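You operate a simulated robot arm through the tools that you are given. There is no shell and no other tool. Be economical: measure what you need, move in short steps, check, and stop when the job is done.

You run a simulated two-armed robot. Do the job below in one go: nothing can be reset, and whatever is moved stays where it is left.

## Task
Snap the purple and yellow key tags shut and lay them in the green tray.
Fine: use the jig and turn its dial back to open; leave the third key tag alone.

It is judged by the outcome, as a careful person would: the job done as asked, and still so three seconds after it is handed in. It fails if anything else is knocked over, pushed out of place, dropped, spilled or broken.

## Robot
Two 7-joint arms with fingered hands on one trunk, on a base that drives. Base frame: it is fixed to the floor where the robot stands at the start and does not move with it; the origin is under the middle of the robot, x ahead of it, y to its left, z up; the surface under the hand at the start is at about z = 780. Lengths are in mm, angles in degrees, forces in N, time in s.
The left shoulder is at the start at [70, 145, 1012], the right one opposite. With the tool pointing down near the work surface each hand reaches from about 440 to 800 mm from the robot's upright axis, wherever it stands, measured 20 degrees to its own side. Places, roughly: inside of the green tray [500, 300, 800]; key tag jig dial [400, 0, 800]; pocket of the key tag jig [500, 0, 800]. Payload 3.5 kg a hand.
Tool frame (each hand has its own): the origin (TCP) lies between the finger pads and is the grasp point; the fingertips stand 25 mm ahead of it; z points along the fingers, y is the line along which they close. Largest opening 88 mm; the body of the gripper starts 29 mm behind the TCP. The gripper is a hand of 4 fingers: y runs from the thumb to the fingers, the wrist lies at [-13, -97, -162] in the tool frame, and closing takes about 1.5 s.
Orientation is that of the tool frame in the base frame, as a unit quaternion [w, x, y, z]. With the fingers straight down and the wrist toward the robot, the tool's x, y and z point along [0, 1, 0], [1, 0, 0] and [0, 0, -1] of the base frame.

## Interface
- The arms move only by the tool move_arm. It takes "left_commands", "right_commands" or both (then of equal length, played together; a hand with none holds still); each is a list of rows, each a list of 2 entries, a list of its own where there are three numbers: the shift along the tool's x, y, z in mm, then the turn, a rotation vector about the tool's x, y, z in degrees. In form: [[[tx, ty, tz], [rx, ry, rz]], ...]. A call has 1 to 8 rows; each row is the pose to reach, as a shift and turn from the pose commanded when the call began, along the tool's axes at that moment. "left_jaw" and "right_jaw" are, for a hand that has rows, the opening, from 0 (shut) to 1 (fully open), set as the call begins (left out, the last holds). Rows are played at 5 a second. More than 50 mm and 8.6 degrees between two rows, or a gripper value outside its range, and nothing of the call is played. A pose out of reach is approached as far as the arm can. The call stops where the force on the tool passes 40 N (or 10 N more than at its start, if that is more) or the arm is blocked; 0.2 s more then pass. The fingers move at their own pace (about 45 mm/s each) and stop on an object; they squeeze with about 22 N. The grip force told is the motor's: it shows also when the fingers shut on nothing. Time passes only in rows, and 0.2 s behind the last, so rows that repeat a pose let the fingers close. It gives the time, the measured TCP pose, the force on the tool (base axes), the opening and the grip force at its end, in the units of the frame above (readings bear some noise), with the torque about the TCP (base axes, N m) and any sound that the robot's microphone picked up, and new pictures: "pictures" is both (left out), scene, wrist or none (wrist: the cameras of the hands that moved).
- Cameras (640 x 400 px; columns grow to the right, rows downward): "scene" is now at [135.4, 21.7, 1335.5]; the picture's right is [0.26, -0.97, 0.00], its down [-0.57, -0.16, -0.80] and it looks along [0.78, 0.21, -0.59] (base axes); focal length 255 px, centre (320, 200). "left" rides on the left gripper at [-64, -83, -98] in its tool frame; the picture's right is [-0.62, -0.37, 0.69], its down [0.71, -0.63, 0.30] and it looks along [0.32, 0.68, 0.65] (tool axes); focal length 265 px, centre (320, 200). "right" rides on the right gripper at [64, -83, -98] in its tool frame; the picture's right is [-0.62, 0.37, -0.69], its down [-0.71, -0.63, 0.30] and it looks along [-0.32, 0.68, 0.65] (tool axes); focal length 265 px, centre (320, 200). There is no depth. A picture from a camera that has moved, and an enlarged one, comes with that camera's place and axes in the base frame and with its lens. The place of the scene camera against the robot may be out by one fixed shift of up to 12 mm in any direction.
- lift_body(by): slides the trunk up (or, below 0, down) by that many mm; the arms and the scene camera ride with it, the base frame stays. It gives what a move gives, with no picture.
- base_move(legs): drives the robot by 1 to 6 legs, each [ahead, left, turn to the left] in mm, mm and degrees, along the robot's own axes; the way and the turn of a leg run together, so that a leg with both is an arc; at most 1500 mm and 180 degrees a leg. The arms and the cameras ride along, it lands a little off, and it stops where it bumps. It gives what a move gives, and a new picture of the scene camera.
- preshape(shape, hand): the hand has 4 fingers and takes this shape, open, in about a second: jaw (thumb against the fingers, like two jaws); tri (thumb and two fingers); tip (a fingertip pinch); poke (one finger out to press); point (the index stretched); flat (the hand flat); cup (the hand cupped); fist (a fist). The gripper value then closes the fingers along that shape, each until it touches; the sizes above hold for jaw. It gives what a move gives, with no picture.
- head_to(pan, tilt): turns the head with the scene camera to pan (to the left, within 86 degrees either way) and tilt (down, from -29 to 69), counted from straight ahead of the robot. It gives what a move gives, and a new picture of the scene camera.
- enlarge(camera, box): a new picture of the part [left, top, right, bottom] of that camera's present view, enlarged. The clock stands still meanwhile.
- sign_off(): hands the job in; it is judged then, once.

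Go step by step. Nothing tells you exact positions but the pictures and the camera data: compare them with the known pose of the tool, close in by small moves and look again before you grip or let go. The budget is 120 turns and 260 pictures, counting those below and the enlarged ones. Unless the task says otherwise, let go and move clear before handing in, and close with one line.

The tools are called after ">>>" as a command line: name --argument value ..., lists and objects as JSON in quotes. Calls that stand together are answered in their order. move_arm: Moves the arms, as the interface text tells. Its arguments: {"type":"object","properties":{"left_commands":{"type":"array"},"left_jaw":{"type":"number"},"right_commands":{"type":"array"},"right_jaw":{"type":"number"},"pictures":{"type":"string","enum":["both","scene","wrist","none"]}},"required":[]} The other tools are called the same way: lift_body (by) slides the trunk up or down; preshape (shape, hand) gives the hand a shape; base_move (legs) drives the base; head_to (pan, tilt) turns the head that bears the scene camera; enlarge (camera, box) takes an enlarged picture of a part of a camera's view; sign_off () hands the job in.

At the start:

```text
time_s: 0.0
left_tcp_pos: [481.1, 322.0, 1077.1]
left_ee_rot: [0.001, 0.707, 0.708, 0.0]
left_ft_force: [0.8, -0.4, 0.1]
left_wrist_torque: [-0.01, 0.0, 0.03]
left_grip_width: 87.8
left_finger_force: 0.0
left_shape: jaw
right_tcp_pos: [501.2, -111.7, 1165.3]
right_ee_rot: [0.001, 0.707, 0.707, 0.0]
right_ft_force: [0.1, 0.3, 0.1]
right_wrist_torque: [0.04, 0.01, -0.03]
right_grip_width: 87.6
right_finger_force: 0.0
right_shape: jaw
trunk travel left (down, up): [-575.0, 265.0]
robot x, y, heading: [-0.3, 2.7, -0.0]
head pan, tilt: [15.2, 36.5]
```

scene: 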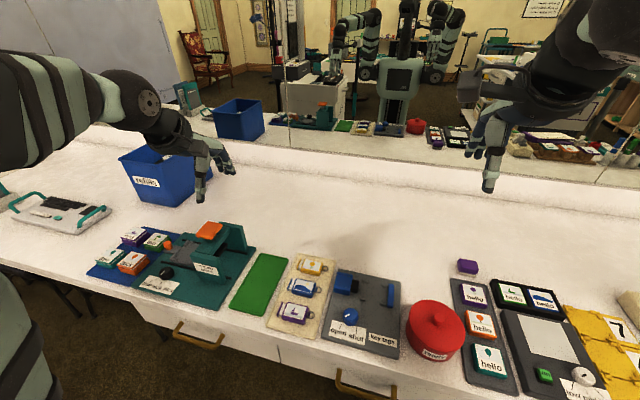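
right: 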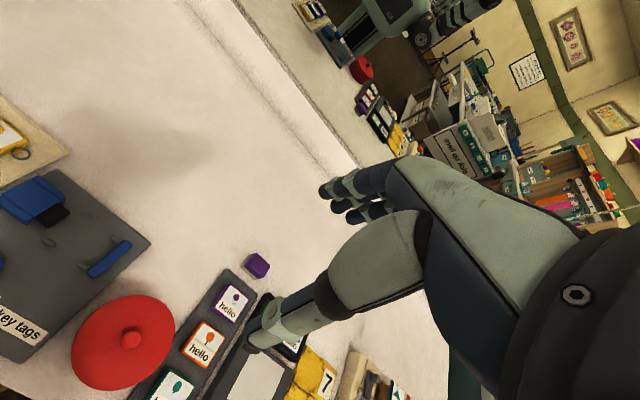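
left: 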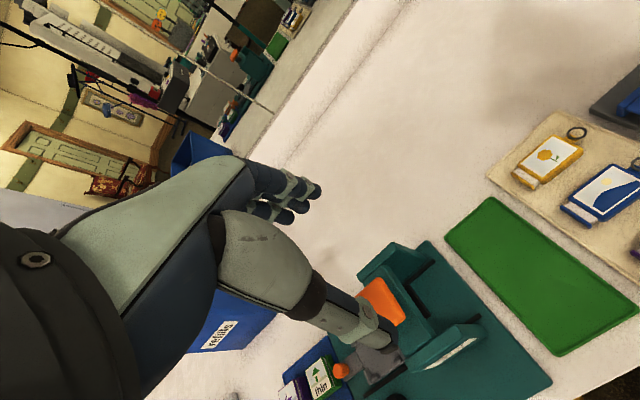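

I see the jig (grey with blue dial), three key tags on a beige mat and the green tray to their left. I'll look down at them and enlarge.

>>> head_to --pan 10 --tilt 55

>>> enlarge --camera "scene" --box '[200, 100, 440, 250]'

```text
time_s: 0.8
left_tcp_pos: [481.6, 321.2, 1077.1]
left_ee_rot: [-0.001, 0.707, 0.707, 0.001]
left_ft_force: [-1.0, 0.0, 1.3]
left_wrist_torque: [-0.02, -0.01, -0.02]
left_grip_width: 87.6
left_finger_force: 0.1
left_shape: jaw
right_tcp_pos: [500.7, -111.1, 1165.1]
right_ee_rot: [-0.001, 0.707, 0.707, 0.0]
right_ft_force: [0.0, 0.5, 0.2]
right_wrist_torque: [0.01, -0.01, 0.03]
right_grip_width: 87.3
right_finger_force: 0.1
right_shape: jaw
trunk travel left (down, up): [-575.0, 265.0]
robot x, y, heading: [1.2, -0.9, 0.2]
head pan, tilt: [10.0, 55.0]
camera scene: at [122.2, 11.5, 1309.6], right [0.17, -0.98, 0.0], down [-0.81, -0.14, -0.57], along [0.57, 0.1, -0.82], focal length 255 px, centre (320, 200)
```

scene: 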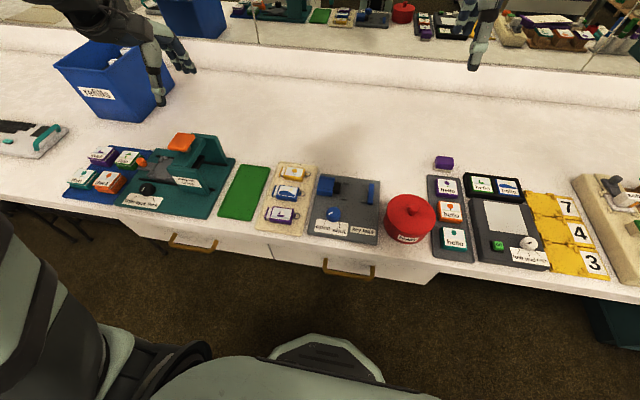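

```text
2.67 times, centred on (320, 175) of scene
camera zoom: at [122.2, 11.5, 1309.6], right [0.17, -0.98, 0.0], down [-0.81, -0.14, -0.57], along [0.57, 0.1, -0.82], focal length 681 px, centre (320, 267)
```

zoom: 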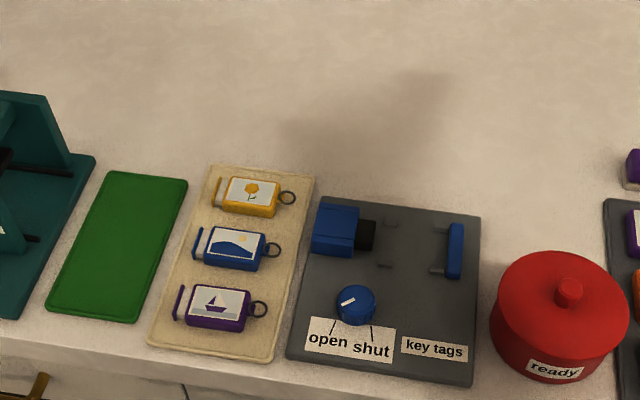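

The tags lie with ring ends to the right, and the jig has a presser on the left, a stop on the right and the dial (set to open) in front. I'll back off a bit for easier reach, then look closer.

>>> base_move --legs '[[-90, 0, 0]]'

>>> head_to --pan 8 --tilt 48

>>> enlarge --camera "scene" --box '[290, 160, 402, 230]'

```text
time_s: 1.9
left_tcp_pos: [390.8, 321.9, 1077.6]
left_ee_rot: [0.0, 0.708, 0.706, 0.0]
left_ft_force: [-0.4, 0.0, 0.4]
left_wrist_torque: [-0.01, -0.01, -0.02]
left_grip_width: 87.7
left_finger_force: 0.0
left_shape: jaw
right_tcp_pos: [410.7, -113.4, 1164.1]
right_ee_rot: [0.0, 0.708, 0.706, 0.0]
right_ft_force: [-0.1, -0.2, -0.2]
right_wrist_torque: [0.0, 0.03, 0.01]
right_grip_width: 87.7
right_finger_force: 0.1
right_shape: jaw
trunk travel left (down, up): [-575.0, 265.0]
robot x, y, heading: [-88.0, 8.6, -0.2]
head pan, tilt: [10.0, 55.0]
camera scene: at [33.0, 11.3, 1309.5], right [0.17, -0.98, 0.0], down [-0.81, -0.14, -0.57], along [0.56, 0.1, -0.82], focal length 255 px, centre (320, 200)
```

scene: 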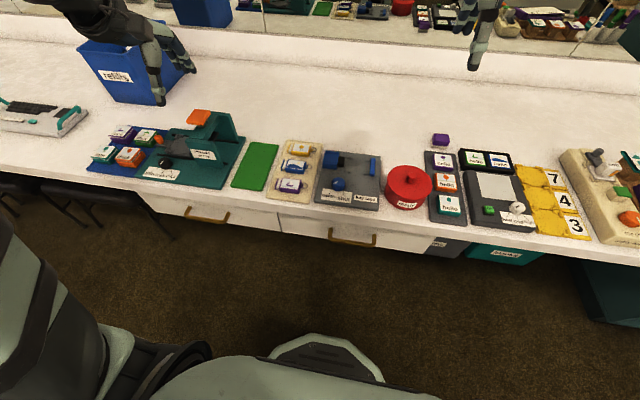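

```text
time_s: 2.6
left_tcp_pos: [390.6, 321.9, 1078.4]
left_ee_rot: [0.0, 0.708, 0.706, 0.0]
left_ft_force: [-0.4, 0.8, -0.7]
left_wrist_torque: [-0.02, 0.0, -0.01]
left_grip_width: 87.6
left_finger_force: 0.1
left_shape: jaw
right_tcp_pos: [409.9, -112.6, 1165.9]
right_ee_rot: [-0.001, 0.708, 0.707, 0.0]
right_ft_force: [0.2, -0.6, 0.0]
right_wrist_torque: [-0.02, 0.01, -0.01]
right_grip_width: 87.8
right_finger_force: 0.1
right_shape: jaw
trunk travel left (down, up): [-575.0, 265.0]
robot x, y, heading: [-90.2, -2.0, -0.3]
head pan, tilt: [8.0, 48.0]
camera scene: at [38.9, 9.8, 1318.9], right [0.14, -0.99, 0.0], down [-0.74, -0.1, -0.67], along [0.66, 0.09, -0.74], focal length 255 px, centre (320, 200)
```

scene: 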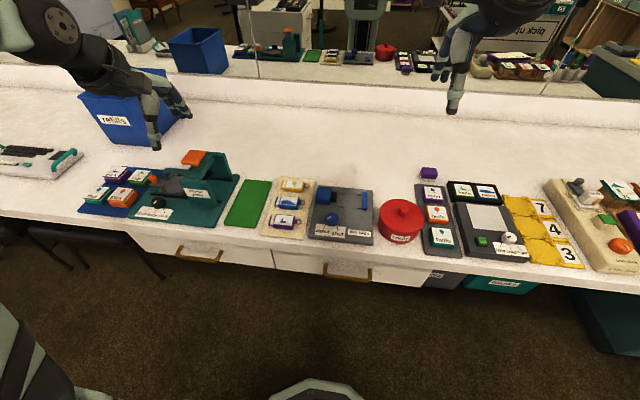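

```text
5.71 times, centred on (346, 195) of scene
camera zoom: at [38.9, 9.8, 1318.9], right [0.14, -0.99, 0.0], down [-0.74, -0.1, -0.67], along [0.66, 0.09, -0.74], focal length 1460 px, centre (171, 229)
```

zoom: 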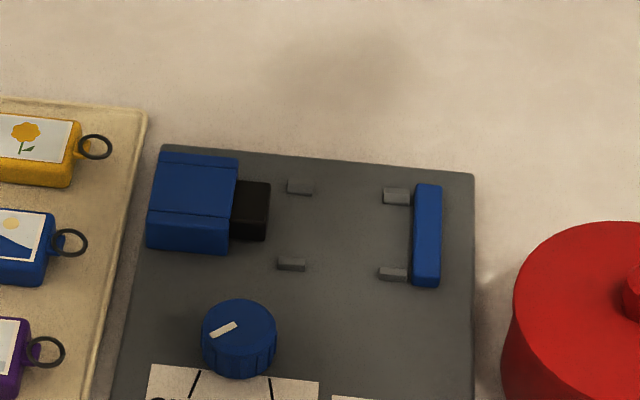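

The jig's pocket has four corner rails. I'll bring both hands in part way to look with the wrist cameras.

>>> move_arm --left_commands '[[[-24, 6, 30], [0, 0, 0]], [[-48, 12, 60], [0, 0, 0]], [[-72, 18, 90], [0, 0, 0]], [[-96, 24, 120], [0, 0, 0]], [[-120, 30, 150], [0, 0, 0]]]' --right_commands '[[[28, 2, 33], [0, 0, 0]], [[56, 4, 66], [0, 0, 0]], [[84, 6, 99], [0, 0, 0]], [[112, 8, 132], [0, 0, 0]], [[140, 10, 165], [0, 0, 0]]]'

```text
time_s: 3.8
left_tcp_pos: [422.3, 200.4, 924.0]
left_ee_rot: [-0.001, 0.707, 0.707, -0.001]
left_ft_force: [0.4, -0.4, -0.3]
left_wrist_torque: [0.0, 0.02, 0.04]
left_grip_width: 87.6
left_finger_force: 0.0
left_shape: jaw
right_tcp_pos: [423.7, 27.0, 995.2]
right_ee_rot: [0.0, 0.708, 0.706, -0.001]
right_ft_force: [0.6, 0.0, 0.0]
right_wrist_torque: [0.04, 0.04, -0.01]
right_grip_width: 87.7
right_finger_force: 0.0
right_shape: jaw
trunk travel left (down, up): [-575.0, 265.0]
robot x, y, heading: [-90.7, 3.9, 0.0]
head pan, tilt: [8.0, 48.0]
camera scene: at [41.4, 10.6, 1318.7], right [0.14, -0.99, 0.0], down [-0.74, -0.1, -0.67], along [0.66, 0.09, -0.74], focal length 255 px, centre (320, 200)
camera right: at [339.7, 92.3, 1094.5], right [0.37, -0.62, 0.69], down [-0.63, -0.71, -0.3], along [0.68, -0.33, -0.66], focal length 265 px, centre (320, 200)
camera left: at [339.6, 135.9, 1022.8], right [-0.37, -0.62, -0.69], down [-0.63, 0.71, -0.3], along [0.68, 0.32, -0.66], focal length 265 px, centre (320, 200)
```

scene: 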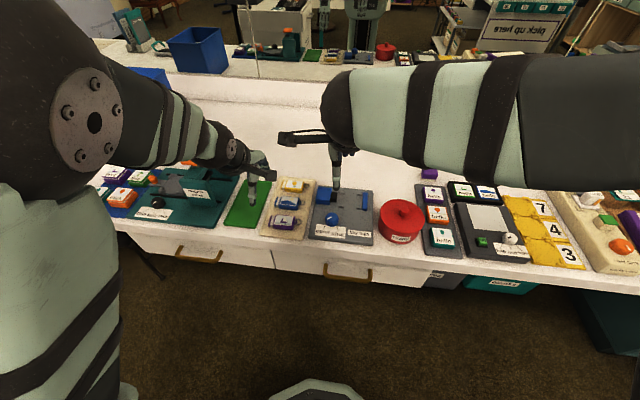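
right: 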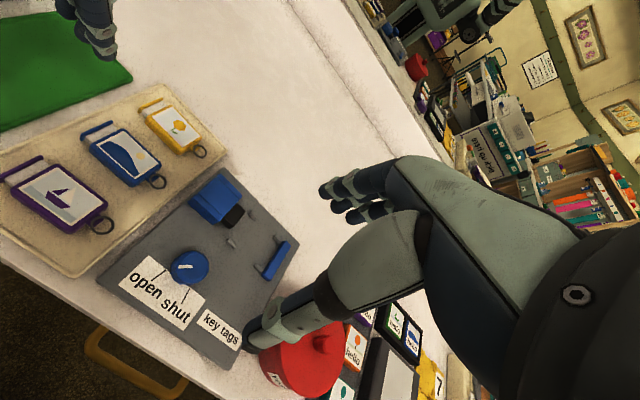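
left: 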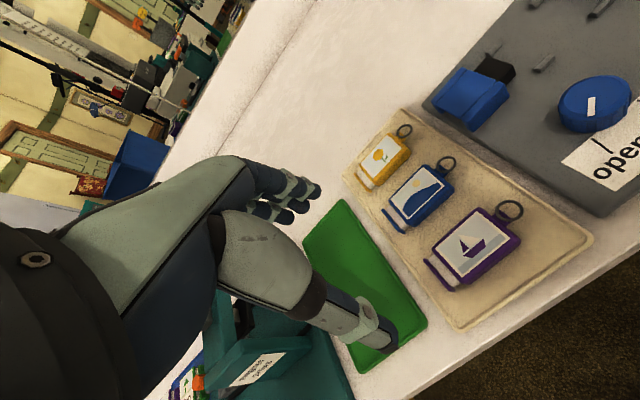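

>>> enlarge --camera "right" --box '[100, 150, 308, 280]'

>>> enlarge --camera "right" --box '[0, 80, 224, 220]'

>>> enlarge --camera "left" --box '[340, 100, 580, 250]'

>>> enlarge --camera "left" --box '[400, 300, 560, 400]'

```text
3.08 times, centred on (204, 215) of right
camera zoom: at [339.7, 92.3, 1094.5], right [0.37, -0.62, 0.69], down [-0.63, -0.71, -0.3], along [0.68, -0.33, -0.66], focal length 817 px, centre (677, 154)
```

zoom: 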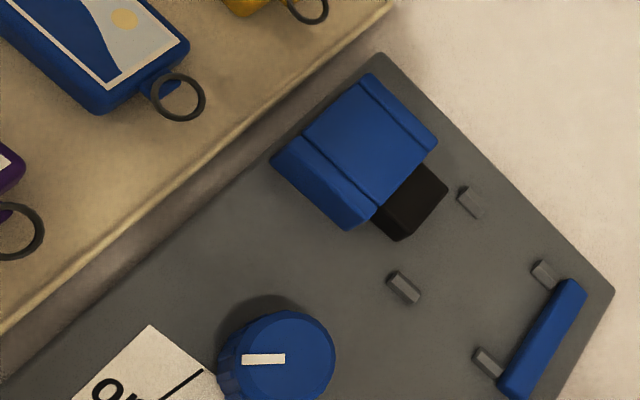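

```text
2.86 times, centred on (112, 150) of right
camera zoom: at [339.7, 92.3, 1094.5], right [0.37, -0.62, 0.69], down [-0.63, -0.71, -0.3], along [0.68, -0.33, -0.66], focal length 758 px, centre (914, 343)
```

zoom: 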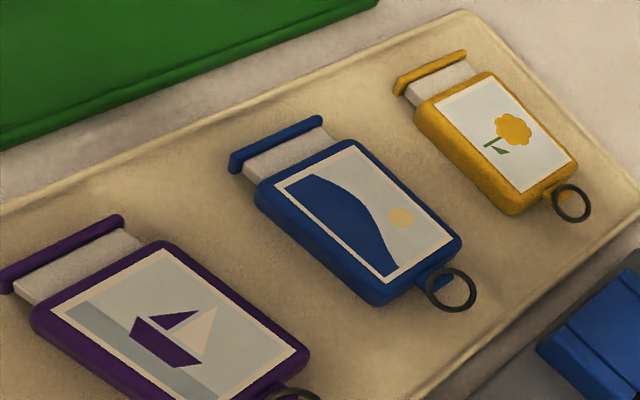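

```text
2.67 times, centred on (460, 175) of left
camera zoom: at [339.6, 135.9, 1022.8], right [-0.37, -0.62, -0.69], down [-0.63, 0.71, -0.3], along [0.68, 0.32, -0.66], focal length 708 px, centre (-53, 267)
```

zoom: 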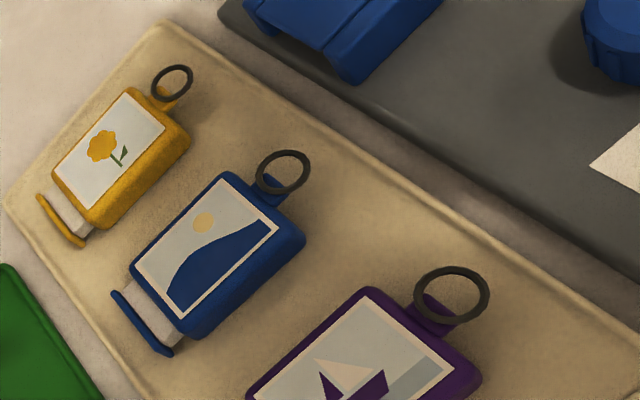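

```text
4.00 times, centred on (480, 350) of left
camera zoom: at [339.6, 135.9, 1022.8], right [-0.37, -0.62, -0.69], down [-0.63, 0.71, -0.3], along [0.68, 0.32, -0.66], focal length 1062 px, centre (-320, -400)
```

zoom: 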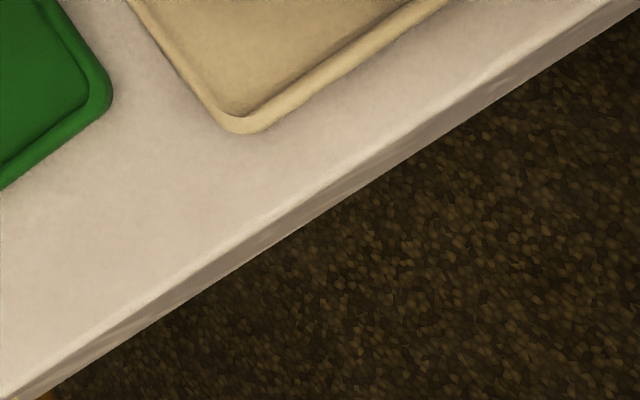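

>>> enlarge --camera "right" --box '[240, 220, 304, 260]'

>>> enlarge --camera "left" --box '[480, 0, 640, 100]'

```text
10.00 times, centred on (272, 240) of right
camera zoom: at [339.7, 92.3, 1094.5], right [0.37, -0.62, 0.69], down [-0.63, -0.71, -0.3], along [0.68, -0.33, -0.66], focal length 2654 px, centre (800, -200)
```

zoom: 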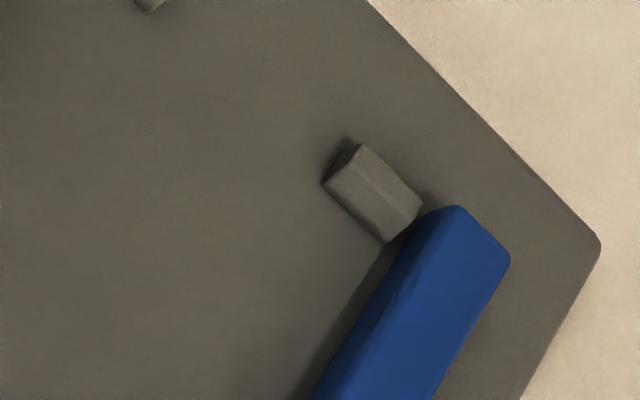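

```text
4.00 times, centred on (560, 50) of left
camera zoom: at [339.6, 135.9, 1022.8], right [-0.37, -0.62, -0.69], down [-0.63, 0.71, -0.3], along [0.68, 0.32, -0.66], focal length 1062 px, centre (-640, 800)
```

zoom: 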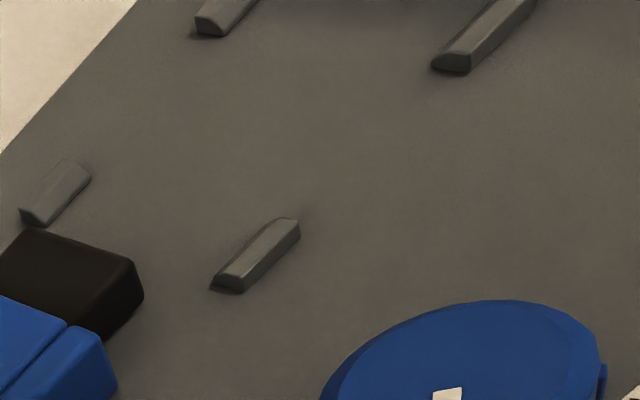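

I want to know whether the ring can pass under the stop, so I lower the right hand's camera for a flatter view.

>>> move_arm --right_commands '[[[16, -12, 45], [0, 0, 0]], [[33, -24, 90], [0, 0, 0]], [[43, -34, 115], [0, 0, 0]]]' --left_commands '[[[20, 0, 0], [0, 0, 0]], [[40, 0, 0], [0, 0, 0]], [[60, 0, 0], [0, 0, 0]]]' --pictures "none"

>>> enlarge --camera "right" --box '[160, 110, 400, 260]'

```text
time_s: 4.6
left_tcp_pos: [423.9, 262.9, 926.3]
left_ee_rot: [0.0, 0.707, 0.707, 0.0]
left_ft_force: [-0.8, 0.0, -0.5]
left_wrist_torque: [-0.02, -0.05, 0.02]
left_grip_width: 87.7
left_finger_force: 0.1
left_shape: jaw
right_tcp_pos: [390.7, 68.6, 889.6]
right_ee_rot: [-0.004, 0.711, 0.704, 0.007]
right_ft_force: [0.1, 1.1, -0.6]
right_wrist_torque: [0.0, 0.0, 0.01]
right_grip_width: 87.5
right_finger_force: 0.1
right_shape: jaw
trunk travel left (down, up): [-575.0, 265.0]
robot x, y, heading: [-88.5, -1.6, -0.0]
head pan, tilt: [8.0, 48.0]
```

```text
2.67 times, centred on (280, 185) of right
camera zoom: at [306.4, 132.2, 989.1], right [0.36, -0.64, 0.68], down [-0.64, -0.7, -0.32], along [0.68, -0.32, -0.66], focal length 708 px, centre (427, 240)
```

zoom: 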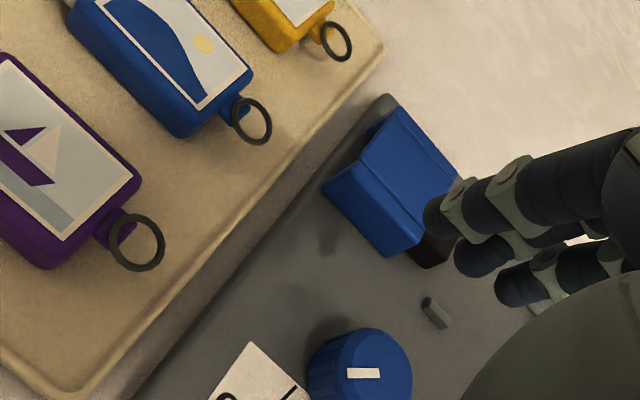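

>>> move_arm --right_commands '[[[-30, 0, -40], [0, 0, 0]], [[-70, 0, -65], [0, 0, 0]], [[-115, 0, -80], [0, 0, 0]], [[-160, 0, -90], [0, 0, 0]], [[-205, 0, -100], [0, 0, 0]], [[-245, 0, -110], [0, 0, 0]]]' --pictures "none"

>>> enlarge --camera "scene" --box '[324, 180, 388, 220]'

>>> enlarge --camera "left" --box '[320, 0, 640, 200]'

```text
time_s: 6.0
left_tcp_pos: [421.7, 258.8, 926.7]
left_ee_rot: [0.0, 0.708, 0.706, 0.0]
left_ft_force: [0.1, -0.1, 1.0]
left_wrist_torque: [0.02, -0.01, 0.01]
left_grip_width: 87.7
left_finger_force: 0.1
left_shape: jaw
right_tcp_pos: [385.5, -180.0, 992.5]
right_ee_rot: [-0.001, 0.707, 0.707, 0.001]
right_ft_force: [0.0, 0.3, -0.2]
right_wrist_torque: [0.05, -0.02, 0.06]
right_grip_width: 88.0
right_finger_force: 0.0
right_shape: jaw
trunk travel left (down, up): [-575.0, 265.0]
robot x, y, heading: [-90.7, 0.8, -0.2]
head pan, tilt: [8.0, 48.0]
```

```text
10.00 times, centred on (356, 200) of scene
camera zoom: at [39.7, 7.1, 1318.8], right [0.14, -0.99, 0.0], down [-0.74, -0.1, -0.67], along [0.66, 0.09, -0.74], focal length 2554 px, centre (-40, 200)
```

zoom: 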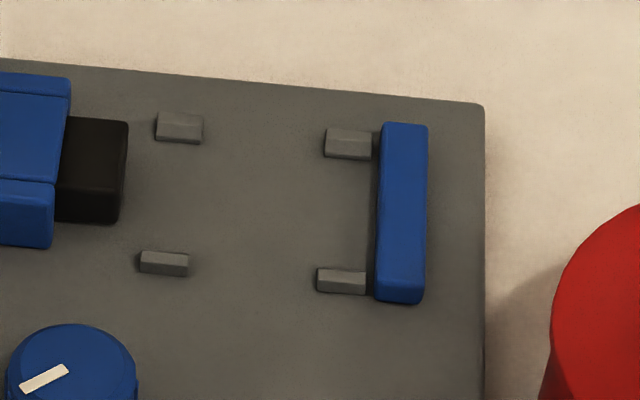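

```text
2.00 times, centred on (480, 100) of left
camera zoom: at [339.9, 194.3, 1025.0], right [-0.37, -0.62, -0.69], down [-0.63, 0.72, -0.3], along [0.68, 0.32, -0.65], focal length 531 px, centre (0, 400)
```

zoom: 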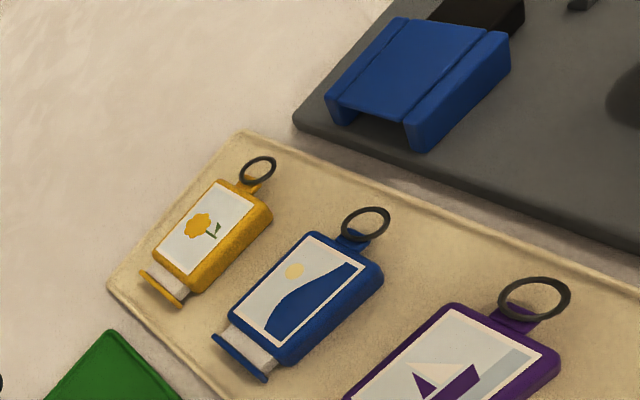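

The stop is a low wall, the ring sits raised and can lie over it. I'll bring the left hand above the yellow tag.

>>> move_arm --left_commands '[[[-26, 30, 16], [0, 0, 0]], [[-52, 60, 32], [0, 0, 0]], [[-78, 90, 48], [0, 0, 0]], [[-105, 119, 66], [0, 0, 0]]]' --left_jaw 0.66

>>> enlarge --camera "left" --box '[200, 130, 440, 280]'

>>> enlarge --camera "scene" --box '[230, 150, 358, 230]'

```text
time_s: 7.0
left_tcp_pos: [541.4, 157.1, 859.9]
left_ee_rot: [-0.001, 0.707, 0.707, 0.0]
left_ft_force: [0.8, -0.1, -0.1]
left_wrist_torque: [0.0, 0.01, 0.02]
left_grip_width: 58.4
left_finger_force: 0.1
left_shape: jaw
right_tcp_pos: [386.5, -177.7, 990.2]
right_ee_rot: [0.0, 0.707, 0.707, -0.001]
right_ft_force: [1.3, 0.0, 0.6]
right_wrist_torque: [0.03, 0.0, -0.01]
right_grip_width: 87.9
right_finger_force: 0.1
right_shape: jaw
trunk travel left (down, up): [-575.0, 265.0]
robot x, y, heading: [-90.3, 1.6, 0.1]
head pan, tilt: [8.0, 48.0]
camera scene: at [41.8, 8.9, 1318.6], right [0.14, -0.99, 0.0], down [-0.74, -0.1, -0.67], along [0.66, 0.09, -0.74], focal length 255 px, centre (320, 200)
camera left: at [458.7, 92.3, 958.1], right [-0.37, -0.62, -0.69], down [-0.63, 0.71, -0.3], along [0.68, 0.32, -0.66], focal length 265 px, centre (320, 200)
```

scene: 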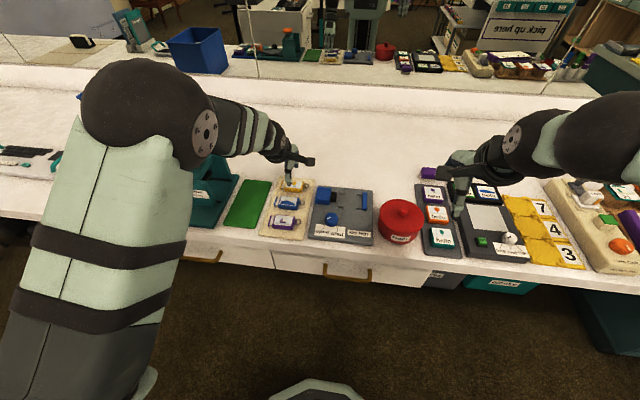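
left: 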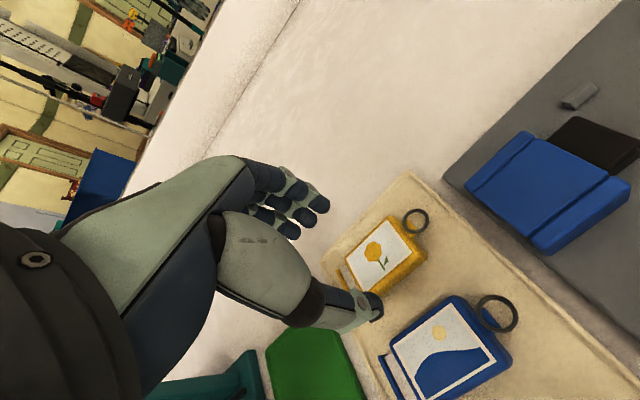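

```text
2.67 times, centred on (320, 205) of left
camera zoom: at [458.7, 92.3, 958.1], right [-0.37, -0.62, -0.69], down [-0.63, 0.71, -0.3], along [0.68, 0.32, -0.66], focal length 708 px, centre (320, 187)
```

zoom: 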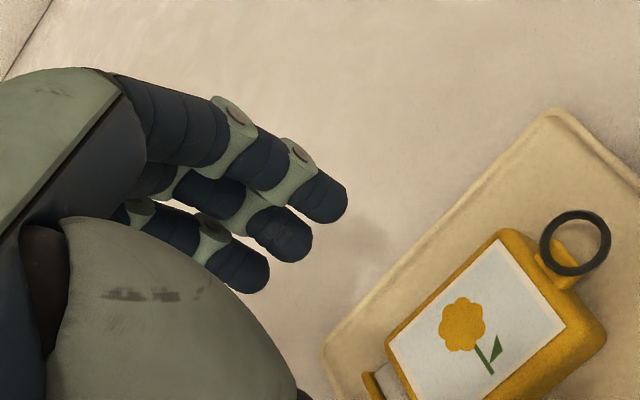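

```text
5.00 times, centred on (294, 190) of scene
camera zoom: at [41.8, 8.9, 1318.6], right [0.14, -0.99, 0.0], down [-0.74, -0.1, -0.67], along [0.66, 0.09, -0.74], focal length 1277 px, centre (450, 250)
```

zoom: 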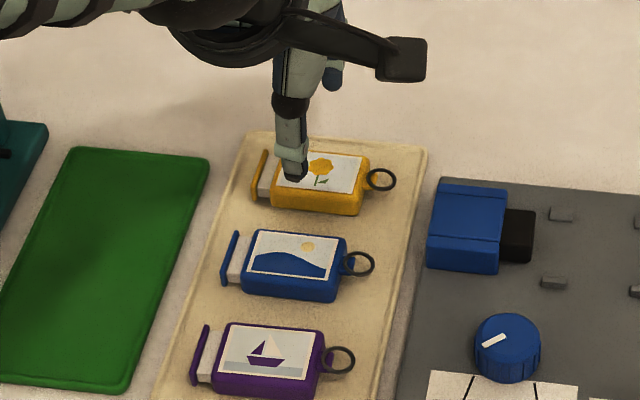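

The hand is centred over the yellow tag. I narrow the jaw a little and descend in part.

>>> move_arm --left_commands '[[[0, 0, 15], [0, 0, 0]], [[-1, 0, 28], [0, 0, 0]], [[-1, 0, 36], [0, 0, 0]]]' --left_jaw 0.58 --pictures "none"

>>> enlarge --camera "left" --box '[220, 150, 460, 300]'

>>> enlarge --camera "scene" --box '[262, 160, 326, 200]'

```text
time_s: 7.8
left_tcp_pos: [540.1, 155.5, 824.1]
left_ee_rot: [0.0, 0.709, 0.706, 0.0]
left_ft_force: [0.3, -0.1, 0.1]
left_wrist_torque: [-0.02, 0.01, -0.01]
left_grip_width: 51.5
left_finger_force: 0.2
left_shape: jaw
right_tcp_pos: [384.5, -176.5, 991.3]
right_ee_rot: [0.0, 0.708, 0.706, -0.001]
right_ft_force: [0.5, 0.2, -0.7]
right_wrist_torque: [-0.05, -0.01, -0.02]
right_grip_width: 87.9
right_finger_force: 0.1
right_shape: jaw
trunk travel left (down, up): [-575.0, 265.0]
robot x, y, heading: [-92.9, -2.4, -0.2]
head pan, tilt: [8.0, 48.0]
```

```text
2.67 times, centred on (340, 225) of left
camera zoom: at [456.7, 90.1, 922.3], right [-0.37, -0.62, -0.69], down [-0.63, 0.72, -0.3], along [0.68, 0.32, -0.65], focal length 708 px, centre (267, 133)
```

zoom: 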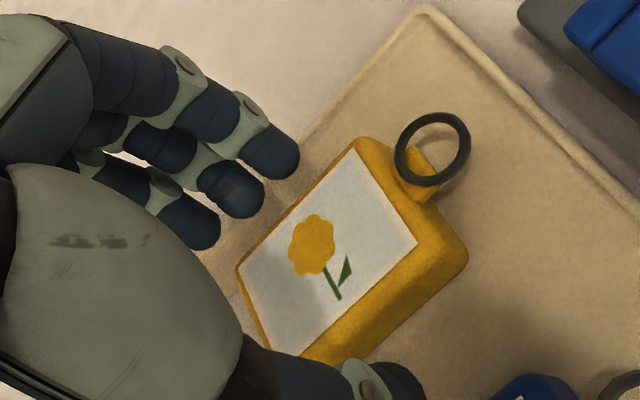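

```text
10.00 times, centred on (294, 180) of scene
camera zoom: at [39.8, 9.8, 1318.8], right [0.14, -0.99, 0.0], down [-0.74, -0.1, -0.67], along [0.66, 0.09, -0.74], focal length 2554 px, centre (580, 400)
```

zoom: 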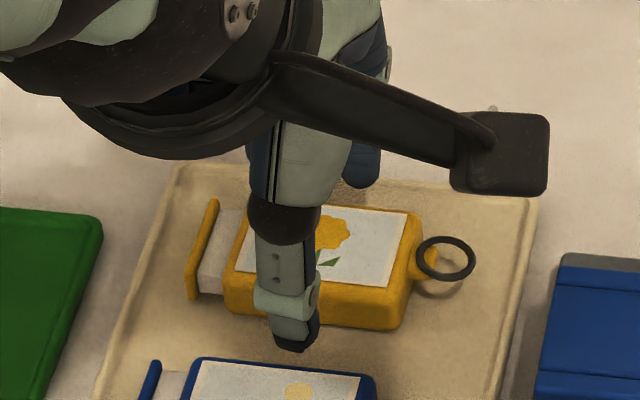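

Alignment is good; I descend the last bit and close.

>>> move_arm --left_commands '[[[-2, 0, 5], [0, 0, 0]], [[-2, 0, 8], [0, 0, 0]]]' --pictures "none"

>>> move_arm --left_commands '[[[0, 0, 0], [0, 0, 0]], [[0, 0, 0], [0, 0, 0]], [[0, 0, 0], [0, 0, 0]], [[0, 0, 0], [0, 0, 0]], [[0, 0, 0], [0, 0, 0]], [[0, 0, 0], [0, 0, 0]]]' --left_jaw 0 --pictures "none"

>>> enlarge --camera "left" --box '[220, 150, 460, 300]'

>>> enlarge --camera "scene" --box '[262, 160, 326, 200]'

```text
time_s: 8.4
left_tcp_pos: [541.0, 152.6, 816.5]
left_ee_rot: [0.0, 0.707, 0.707, 0.0]
left_ft_force: [-0.2, 0.3, 0.5]
left_wrist_torque: [0.0, 0.01, 0.01]
left_grip_width: 51.5
left_finger_force: 0.0
left_shape: jaw
right_tcp_pos: [385.0, -177.5, 991.6]
right_ee_rot: [-0.001, 0.707, 0.707, 0.0]
right_ft_force: [-0.3, 0.2, -0.2]
right_wrist_torque: [-0.01, 0.01, -0.03]
right_grip_width: 87.6
right_finger_force: 0.1
right_shape: jaw
trunk travel left (down, up): [-575.0, 265.0]
robot x, y, heading: [-93.2, -0.8, -0.2]
head pan, tilt: [8.0, 48.0]
```

```text
time_s: 9.8
left_tcp_pos: [540.1, 152.0, 817.1]
left_ee_rot: [0.0, 0.708, 0.707, -0.001]
left_ft_force: [-0.3, 0.3, 0.7]
left_wrist_torque: [-0.03, 0.0, -0.02]
left_grip_width: 32.6
left_finger_force: 22.2
left_shape: jaw
right_tcp_pos: [385.8, -178.2, 991.8]
right_ee_rot: [0.0, 0.708, 0.706, 0.0]
right_ft_force: [-0.2, -0.1, -0.3]
right_wrist_torque: [0.0, 0.01, 0.0]
right_grip_width: 87.7
right_finger_force: 0.1
right_shape: jaw
trunk travel left (down, up): [-575.0, 265.0]
robot x, y, heading: [-89.1, 0.1, -0.2]
head pan, tilt: [8.0, 48.0]
```

```text
2.67 times, centred on (340, 225) of left
camera zoom: at [457.2, 88.0, 914.6], right [-0.37, -0.62, -0.69], down [-0.63, 0.72, -0.3], along [0.68, 0.32, -0.65], focal length 708 px, centre (267, 133)
```

zoom: 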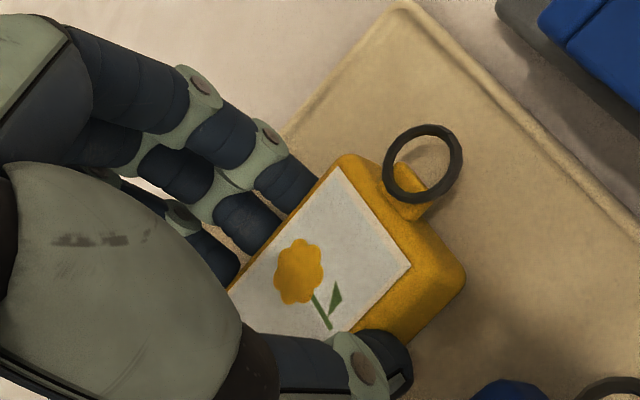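

```text
10.00 times, centred on (294, 180) of scene
camera zoom: at [39.9, 9.7, 1318.8], right [0.14, -0.99, 0.0], down [-0.74, -0.1, -0.67], along [0.66, 0.09, -0.74], focal length 2554 px, centre (580, 400)
```

zoom: 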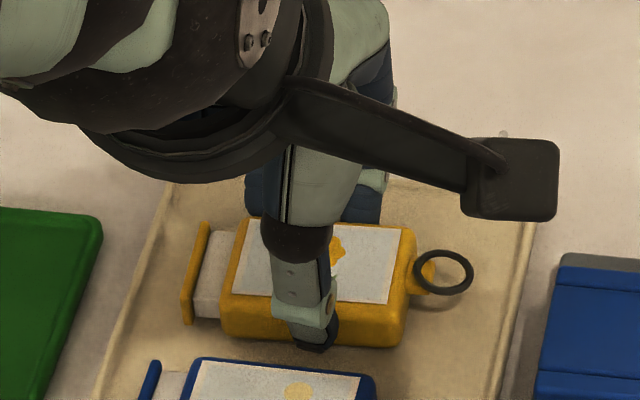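

Gripped at 32.6 mm. I lift and carry it over the jig pocket.

>>> move_arm --left_commands '[[[0, 0, -25], [0, 0, 0]], [[0, 0, -60], [0, 0, 0]], [[-41, -8, -60], [0, 0, 0]], [[-82, -16, -60], [0, 0, 0]], [[-123, -24, -60], [0, 0, 0]], [[-163, -31, -60], [0, 0, 0]], [[-163, -31, -50], [0, 0, 0]]]' --pictures "none"

>>> enlarge --camera "left" --box '[200, 120, 520, 320]'

>>> enlarge --camera "scene" --box '[300, 160, 396, 220]'

>>> enlarge --camera "right" --box '[0, 0, 320, 200]'

```text
time_s: 11.4
left_tcp_pos: [513.8, 2.5, 873.9]
left_ee_rot: [0.012, 0.697, 0.717, -0.013]
left_ft_force: [-0.3, 0.4, -0.2]
left_wrist_torque: [-0.01, -0.01, 0.04]
left_grip_width: 32.5
left_finger_force: 22.5
left_shape: jaw
right_tcp_pos: [385.6, -177.0, 991.8]
right_ee_rot: [0.0, 0.708, 0.706, 0.0]
right_ft_force: [1.1, -0.2, -0.7]
right_wrist_torque: [0.02, 0.02, -0.01]
right_grip_width: 87.9
right_finger_force: 0.1
right_shape: jaw
trunk travel left (down, up): [-575.0, 265.0]
robot x, y, heading: [-87.3, -2.2, -0.2]
head pan, tilt: [8.0, 48.0]
```

```text
2.00 times, centred on (360, 220) of left
camera zoom: at [433.2, -61.2, 975.3], right [-0.35, -0.65, -0.67], down [-0.65, 0.68, -0.33], along [0.67, 0.32, -0.67], focal length 531 px, centre (240, 160)
```

zoom: 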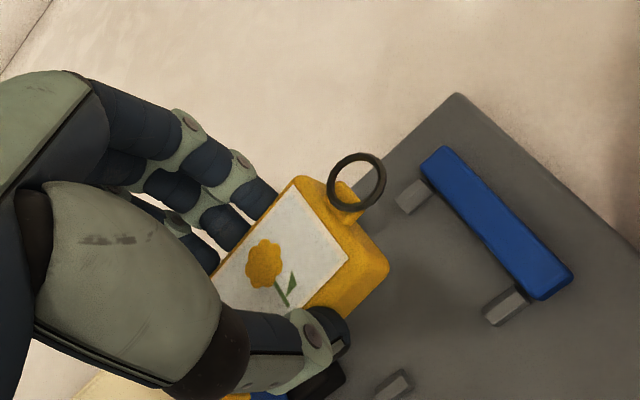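

```text
6.67 times, centred on (348, 190) of scene
camera zoom: at [39.7, 9.9, 1318.8], right [0.14, -0.99, 0.0], down [-0.74, -0.1, -0.67], along [0.66, 0.09, -0.74], focal length 1703 px, centre (133, 267)
```

zoom: 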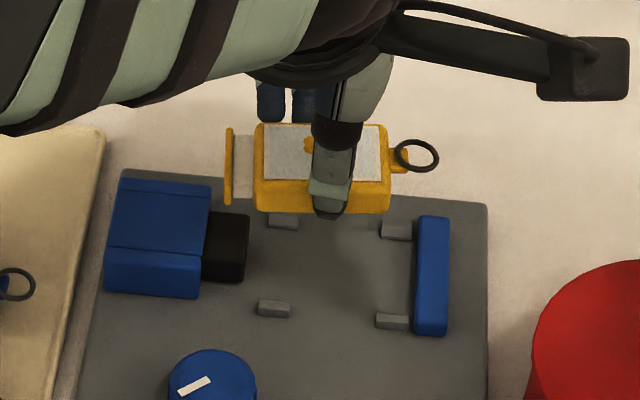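

```text
2.00 times, centred on (160, 100) of right
camera zoom: at [302.1, -112.2, 1090.0], right [0.37, -0.62, 0.69], down [-0.63, -0.71, -0.3], along [0.68, -0.33, -0.65], focal length 531 px, centre (640, 400)
```

zoom: 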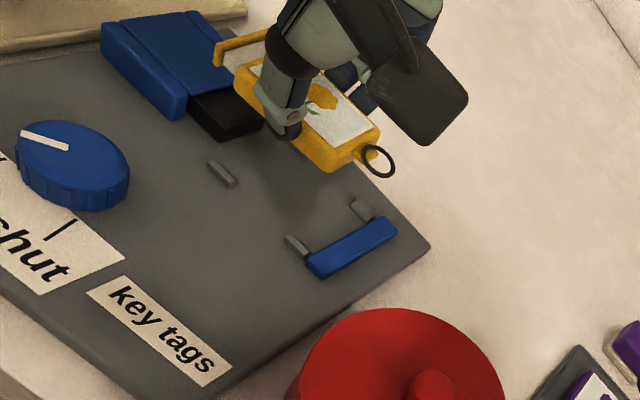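

>>> move_arm --left_commands '[[[0, 0, 0], [0, 0, 0]], [[0, 0, 0], [0, 0, 0]]]' --pictures "none"

```text
time_s: 12.0
left_tcp_pos: [514.3, 3.7, 874.4]
left_ee_rot: [0.012, 0.697, 0.717, -0.012]
left_ft_force: [0.2, 0.0, -0.1]
left_wrist_torque: [-0.02, 0.01, 0.02]
left_grip_width: 32.6
left_finger_force: 21.7
left_shape: jaw
right_tcp_pos: [386.3, -177.8, 991.6]
right_ee_rot: [0.001, 0.708, 0.706, 0.0]
right_ft_force: [-0.4, 0.8, -0.1]
right_wrist_torque: [0.05, 0.01, 0.01]
right_grip_width: 87.5
right_finger_force: 0.1
right_shape: jaw
trunk travel left (down, up): [-575.0, 265.0]
robot x, y, heading: [-87.9, 2.8, 0.1]
head pan, tilt: [8.0, 48.0]
```

The left arm is at its limit across the body. I'll shift the base to the right and compensate with the hand.

>>> move_arm --left_commands '[[[35, 0, -20], [0, 0, 0]], [[75, 0, -20], [0, 0, 0]], [[110, 0, -20], [0, 0, 0]], [[110, 0, -20], [0, 0, 0]]]' --pictures "none"

>>> base_move --legs '[[0, -110, 0]]'

```text
time_s: 13.0
left_tcp_pos: [510.1, 100.0, 888.3]
left_ee_rot: [0.0, 0.707, 0.707, 0.0]
left_ft_force: [0.1, -1.3, 0.2]
left_wrist_torque: [0.0, 0.0, -0.04]
left_grip_width: 32.3
left_finger_force: 21.8
left_shape: jaw
right_tcp_pos: [385.2, -176.9, 991.6]
right_ee_rot: [0.0, 0.708, 0.706, 0.0]
right_ft_force: [0.3, 0.4, 0.7]
right_wrist_torque: [-0.04, 0.01, -0.03]
right_grip_width: 87.6
right_finger_force: 0.1
right_shape: jaw
trunk travel left (down, up): [-575.0, 265.0]
robot x, y, heading: [-85.7, -3.9, 0.2]
head pan, tilt: [8.0, 48.0]
```

```text
time_s: 14.2
left_tcp_pos: [509.4, -9.8, 887.6]
left_ee_rot: [0.0, 0.708, 0.707, 0.0]
left_ft_force: [0.7, 0.1, -1.5]
left_wrist_torque: [-0.05, -0.02, 0.02]
left_grip_width: 32.5
left_finger_force: 22.3
left_shape: jaw
right_tcp_pos: [385.0, -285.5, 991.0]
right_ee_rot: [0.0, 0.708, 0.706, 0.0]
right_ft_force: [-0.4, 0.3, 0.7]
right_wrist_torque: [-0.03, 0.01, -0.01]
right_grip_width: 87.6
right_finger_force: 0.1
right_shape: jaw
trunk travel left (down, up): [-575.0, 265.0]
robot x, y, heading: [-90.4, -110.3, 0.2]
head pan, tilt: [8.0, 48.0]
camera scene: at [39.6, -98.8, 1318.8], right [0.14, -0.99, 0.0], down [-0.74, -0.1, -0.67], along [0.66, 0.09, -0.74], focal length 255 px, centre (320, 200)
```

scene: 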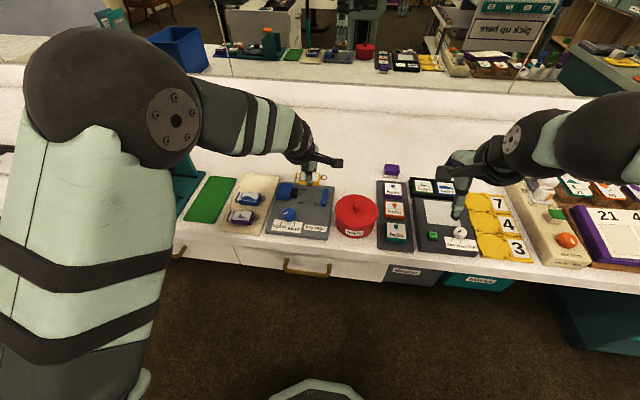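

>>> move_arm --left_commands '[[[0, 0, 20], [0, 0, 0]], [[0, 0, 38], [0, 0, 0]], [[0, 0, 48], [0, 0, 0]]]' --right_commands '[[[35, 0, 0], [0, 0, 0]], [[70, 0, 0], [0, 0, 0]], [[100, 0, 0], [0, 0, 0]]]' --pictures "none"

>>> enlarge --camera "left" --box '[240, 120, 480, 270]'

>>> enlarge --camera "scene" --box '[264, 165, 344, 215]'

>>> enlarge --camera "right" --box '[0, 0, 288, 180]'

```text
time_s: 15.0
left_tcp_pos: [509.1, -8.8, 841.7]
left_ee_rot: [-0.001, 0.708, 0.707, -0.001]
left_ft_force: [0.0, -0.6, 0.0]
left_wrist_torque: [-0.06, 0.0, -0.05]
left_grip_width: 32.3
left_finger_force: 22.3
left_shape: jaw
right_tcp_pos: [385.7, -184.9, 990.6]
right_ee_rot: [0.0, 0.708, 0.706, -0.001]
right_ft_force: [-0.3, 0.3, 0.7]
right_wrist_torque: [0.01, 0.01, 0.01]
right_grip_width: 87.7
right_finger_force: 0.0
right_shape: jaw
trunk travel left (down, up): [-575.0, 265.0]
robot x, y, heading: [-87.5, -106.8, -0.2]
head pan, tilt: [8.0, 48.0]
```

```text
2.67 times, centred on (360, 195) of left
camera zoom: at [426.9, -73.8, 939.0], right [-0.37, -0.62, -0.69], down [-0.63, 0.72, -0.3], along [0.68, 0.32, -0.65], focal length 708 px, centre (213, 213)
```

zoom: 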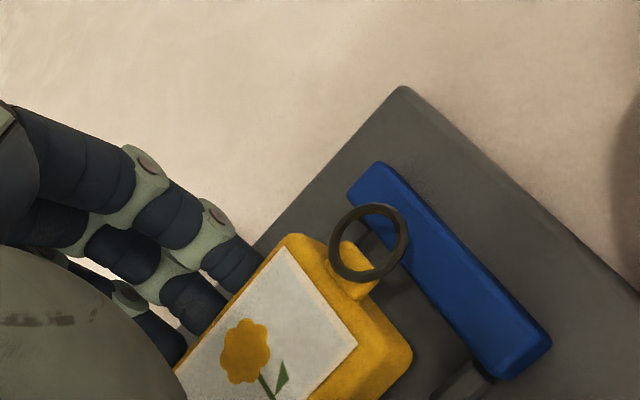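

```text
8.00 times, centred on (304, 190) of scene
camera zoom: at [39.7, -97.7, 1318.8], right [0.14, -0.99, 0.0], down [-0.74, -0.1, -0.67], along [0.66, 0.09, -0.74], focal length 2044 px, centre (448, 280)
```

zoom: 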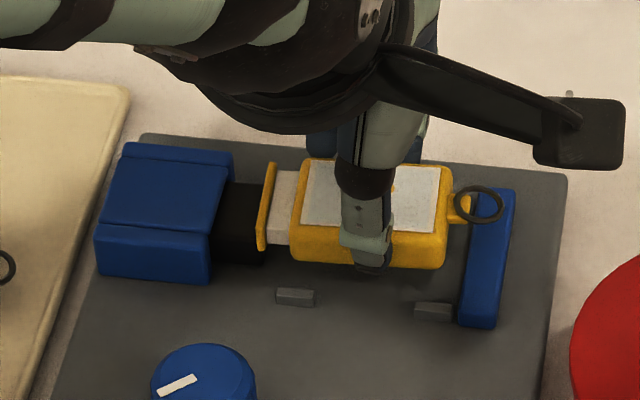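

```text
2.22 times, centred on (144, 90) of right
camera zoom: at [301.9, -119.6, 1089.9], right [0.37, -0.62, 0.69], down [-0.63, -0.71, -0.3], along [0.68, -0.33, -0.65], focal length 590 px, centre (711, 444)
```

zoom: 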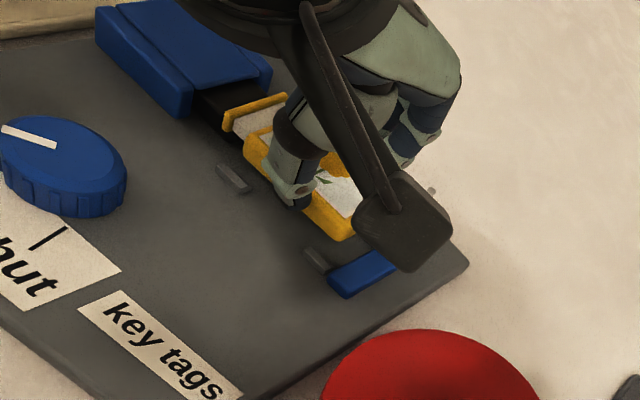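

>>> move_arm --left_commands '[[[0, 0, 6], [0, 0, 0]], [[0, 0, 11], [0, 0, 0]]]' --pictures "none"

>>> enlarge --camera "left" --box '[280, 180, 440, 280]'

>>> enlarge --camera "scene" --box '[280, 175, 344, 215]'

>>> enlarge --camera "right" --box '[70, 20, 230, 120]'

```text
time_s: 15.6
left_tcp_pos: [510.7, -10.9, 831.1]
left_ee_rot: [0.0, 0.708, 0.707, 0.001]
left_ft_force: [0.8, -2.2, 3.3]
left_wrist_torque: [0.11, -0.02, -0.03]
left_grip_width: 32.8
left_finger_force: 22.3
left_shape: jaw
right_tcp_pos: [385.1, -186.4, 991.4]
right_ee_rot: [0.001, 0.708, 0.706, 0.0]
right_ft_force: [0.6, -0.7, 0.4]
right_wrist_torque: [-0.01, -0.01, 0.02]
right_grip_width: 87.6
right_finger_force: 0.1
right_shape: jaw
trunk travel left (down, up): [-575.0, 265.0]
robot x, y, heading: [-86.2, -109.2, 0.2]
head pan, tilt: [8.0, 48.0]
```

```text
4.00 times, centred on (360, 230) of left
camera zoom: at [427.2, -75.1, 929.1], right [-0.37, -0.62, -0.69], down [-0.63, 0.72, -0.31], along [0.69, 0.32, -0.65], focal length 1062 px, centre (160, 80)
```

zoom: 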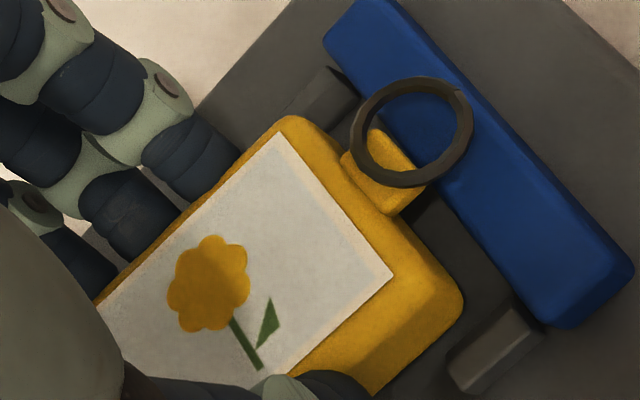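

```text
10.00 times, centred on (312, 195) of scene
camera zoom: at [39.2, -99.6, 1318.9], right [0.14, -0.99, 0.0], down [-0.74, -0.1, -0.67], along [0.66, 0.09, -0.74], focal length 2554 px, centre (400, 250)
```

zoom: 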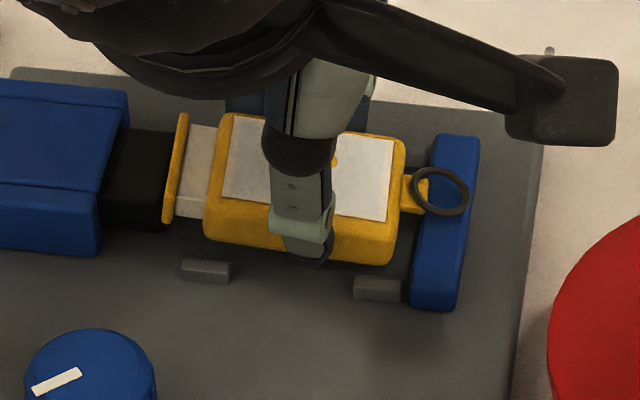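

```text
4.00 times, centred on (150, 70) of right
camera zoom: at [301.6, -121.5, 1090.0], right [0.37, -0.62, 0.69], down [-0.63, -0.71, -0.3], along [0.68, -0.33, -0.65], focal length 1062 px, centre (1000, 720)
```

zoom: 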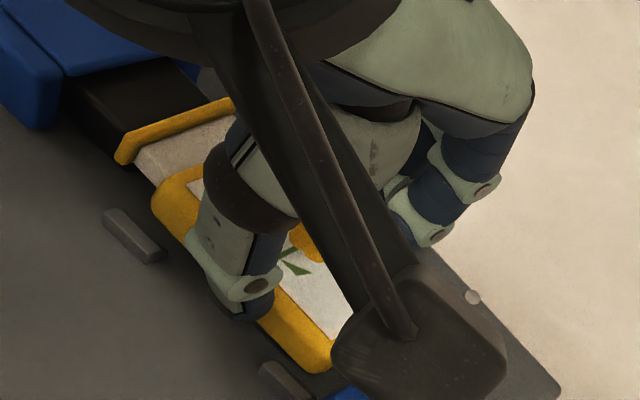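

There is slight contact at the presser side, so I lift a touch, shift 4 mm toward the stop and straighten the yaw by 2°.

>>> move_arm --left_commands '[[[0, 0, -5], [0, 0, 0]], [[-4.5, 2, -5], [0, 0, -2]], [[-4.5, 2, 0], [0, 0, -2]]]' --pictures "none"

>>> enlarge --camera "left" --box '[280, 180, 440, 280]'

>>> enlarge --camera "scene" --box '[280, 175, 344, 215]'

```text
time_s: 16.4
left_tcp_pos: [511.6, -15.0, 829.9]
left_ee_rot: [-0.001, 0.696, 0.718, -0.001]
left_ft_force: [-1.3, -0.4, -1.3]
left_wrist_torque: [0.02, -0.03, -0.01]
left_grip_width: 32.6
left_finger_force: 21.9
left_shape: jaw
right_tcp_pos: [385.4, -185.2, 991.1]
right_ee_rot: [-0.001, 0.708, 0.706, 0.0]
right_ft_force: [-0.1, 0.2, -0.1]
right_wrist_torque: [0.0, 0.02, 0.05]
right_grip_width: 87.8
right_finger_force: 0.1
right_shape: jaw
trunk travel left (down, up): [-575.0, 265.0]
robot x, y, heading: [-86.8, -108.7, -0.4]
head pan, tilt: [8.0, 48.0]
```

```text
4.00 times, centred on (360, 230) of left
camera zoom: at [431.5, -81.5, 928.2], right [-0.35, -0.63, -0.69], down [-0.65, 0.69, -0.3], along [0.67, 0.35, -0.65], focal length 1062 px, centre (160, 80)
```

zoom: 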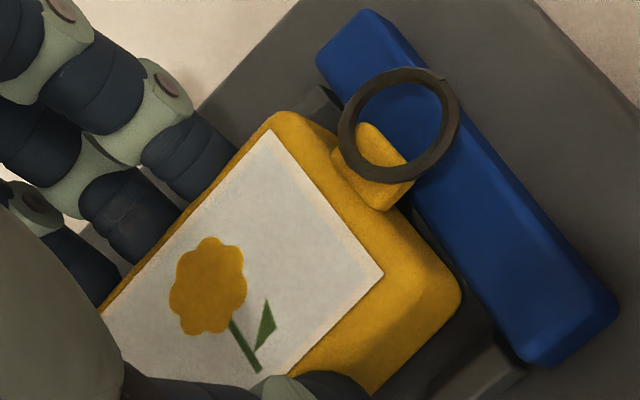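

```text
10.00 times, centred on (312, 195) of scene
camera zoom: at [39.8, -98.4, 1318.8], right [0.14, -0.99, 0.0], down [-0.74, -0.1, -0.67], along [0.66, 0.09, -0.74], focal length 2554 px, centre (400, 250)
```

zoom: 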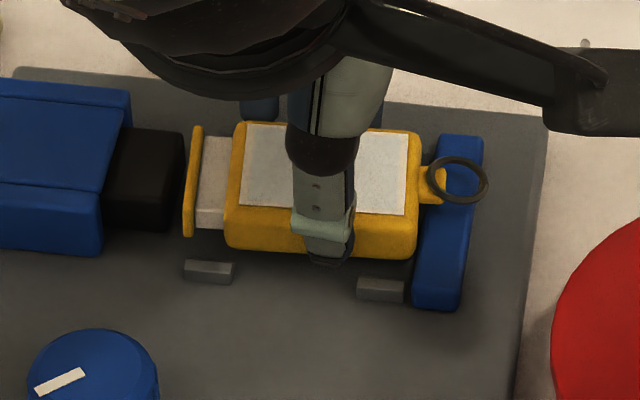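

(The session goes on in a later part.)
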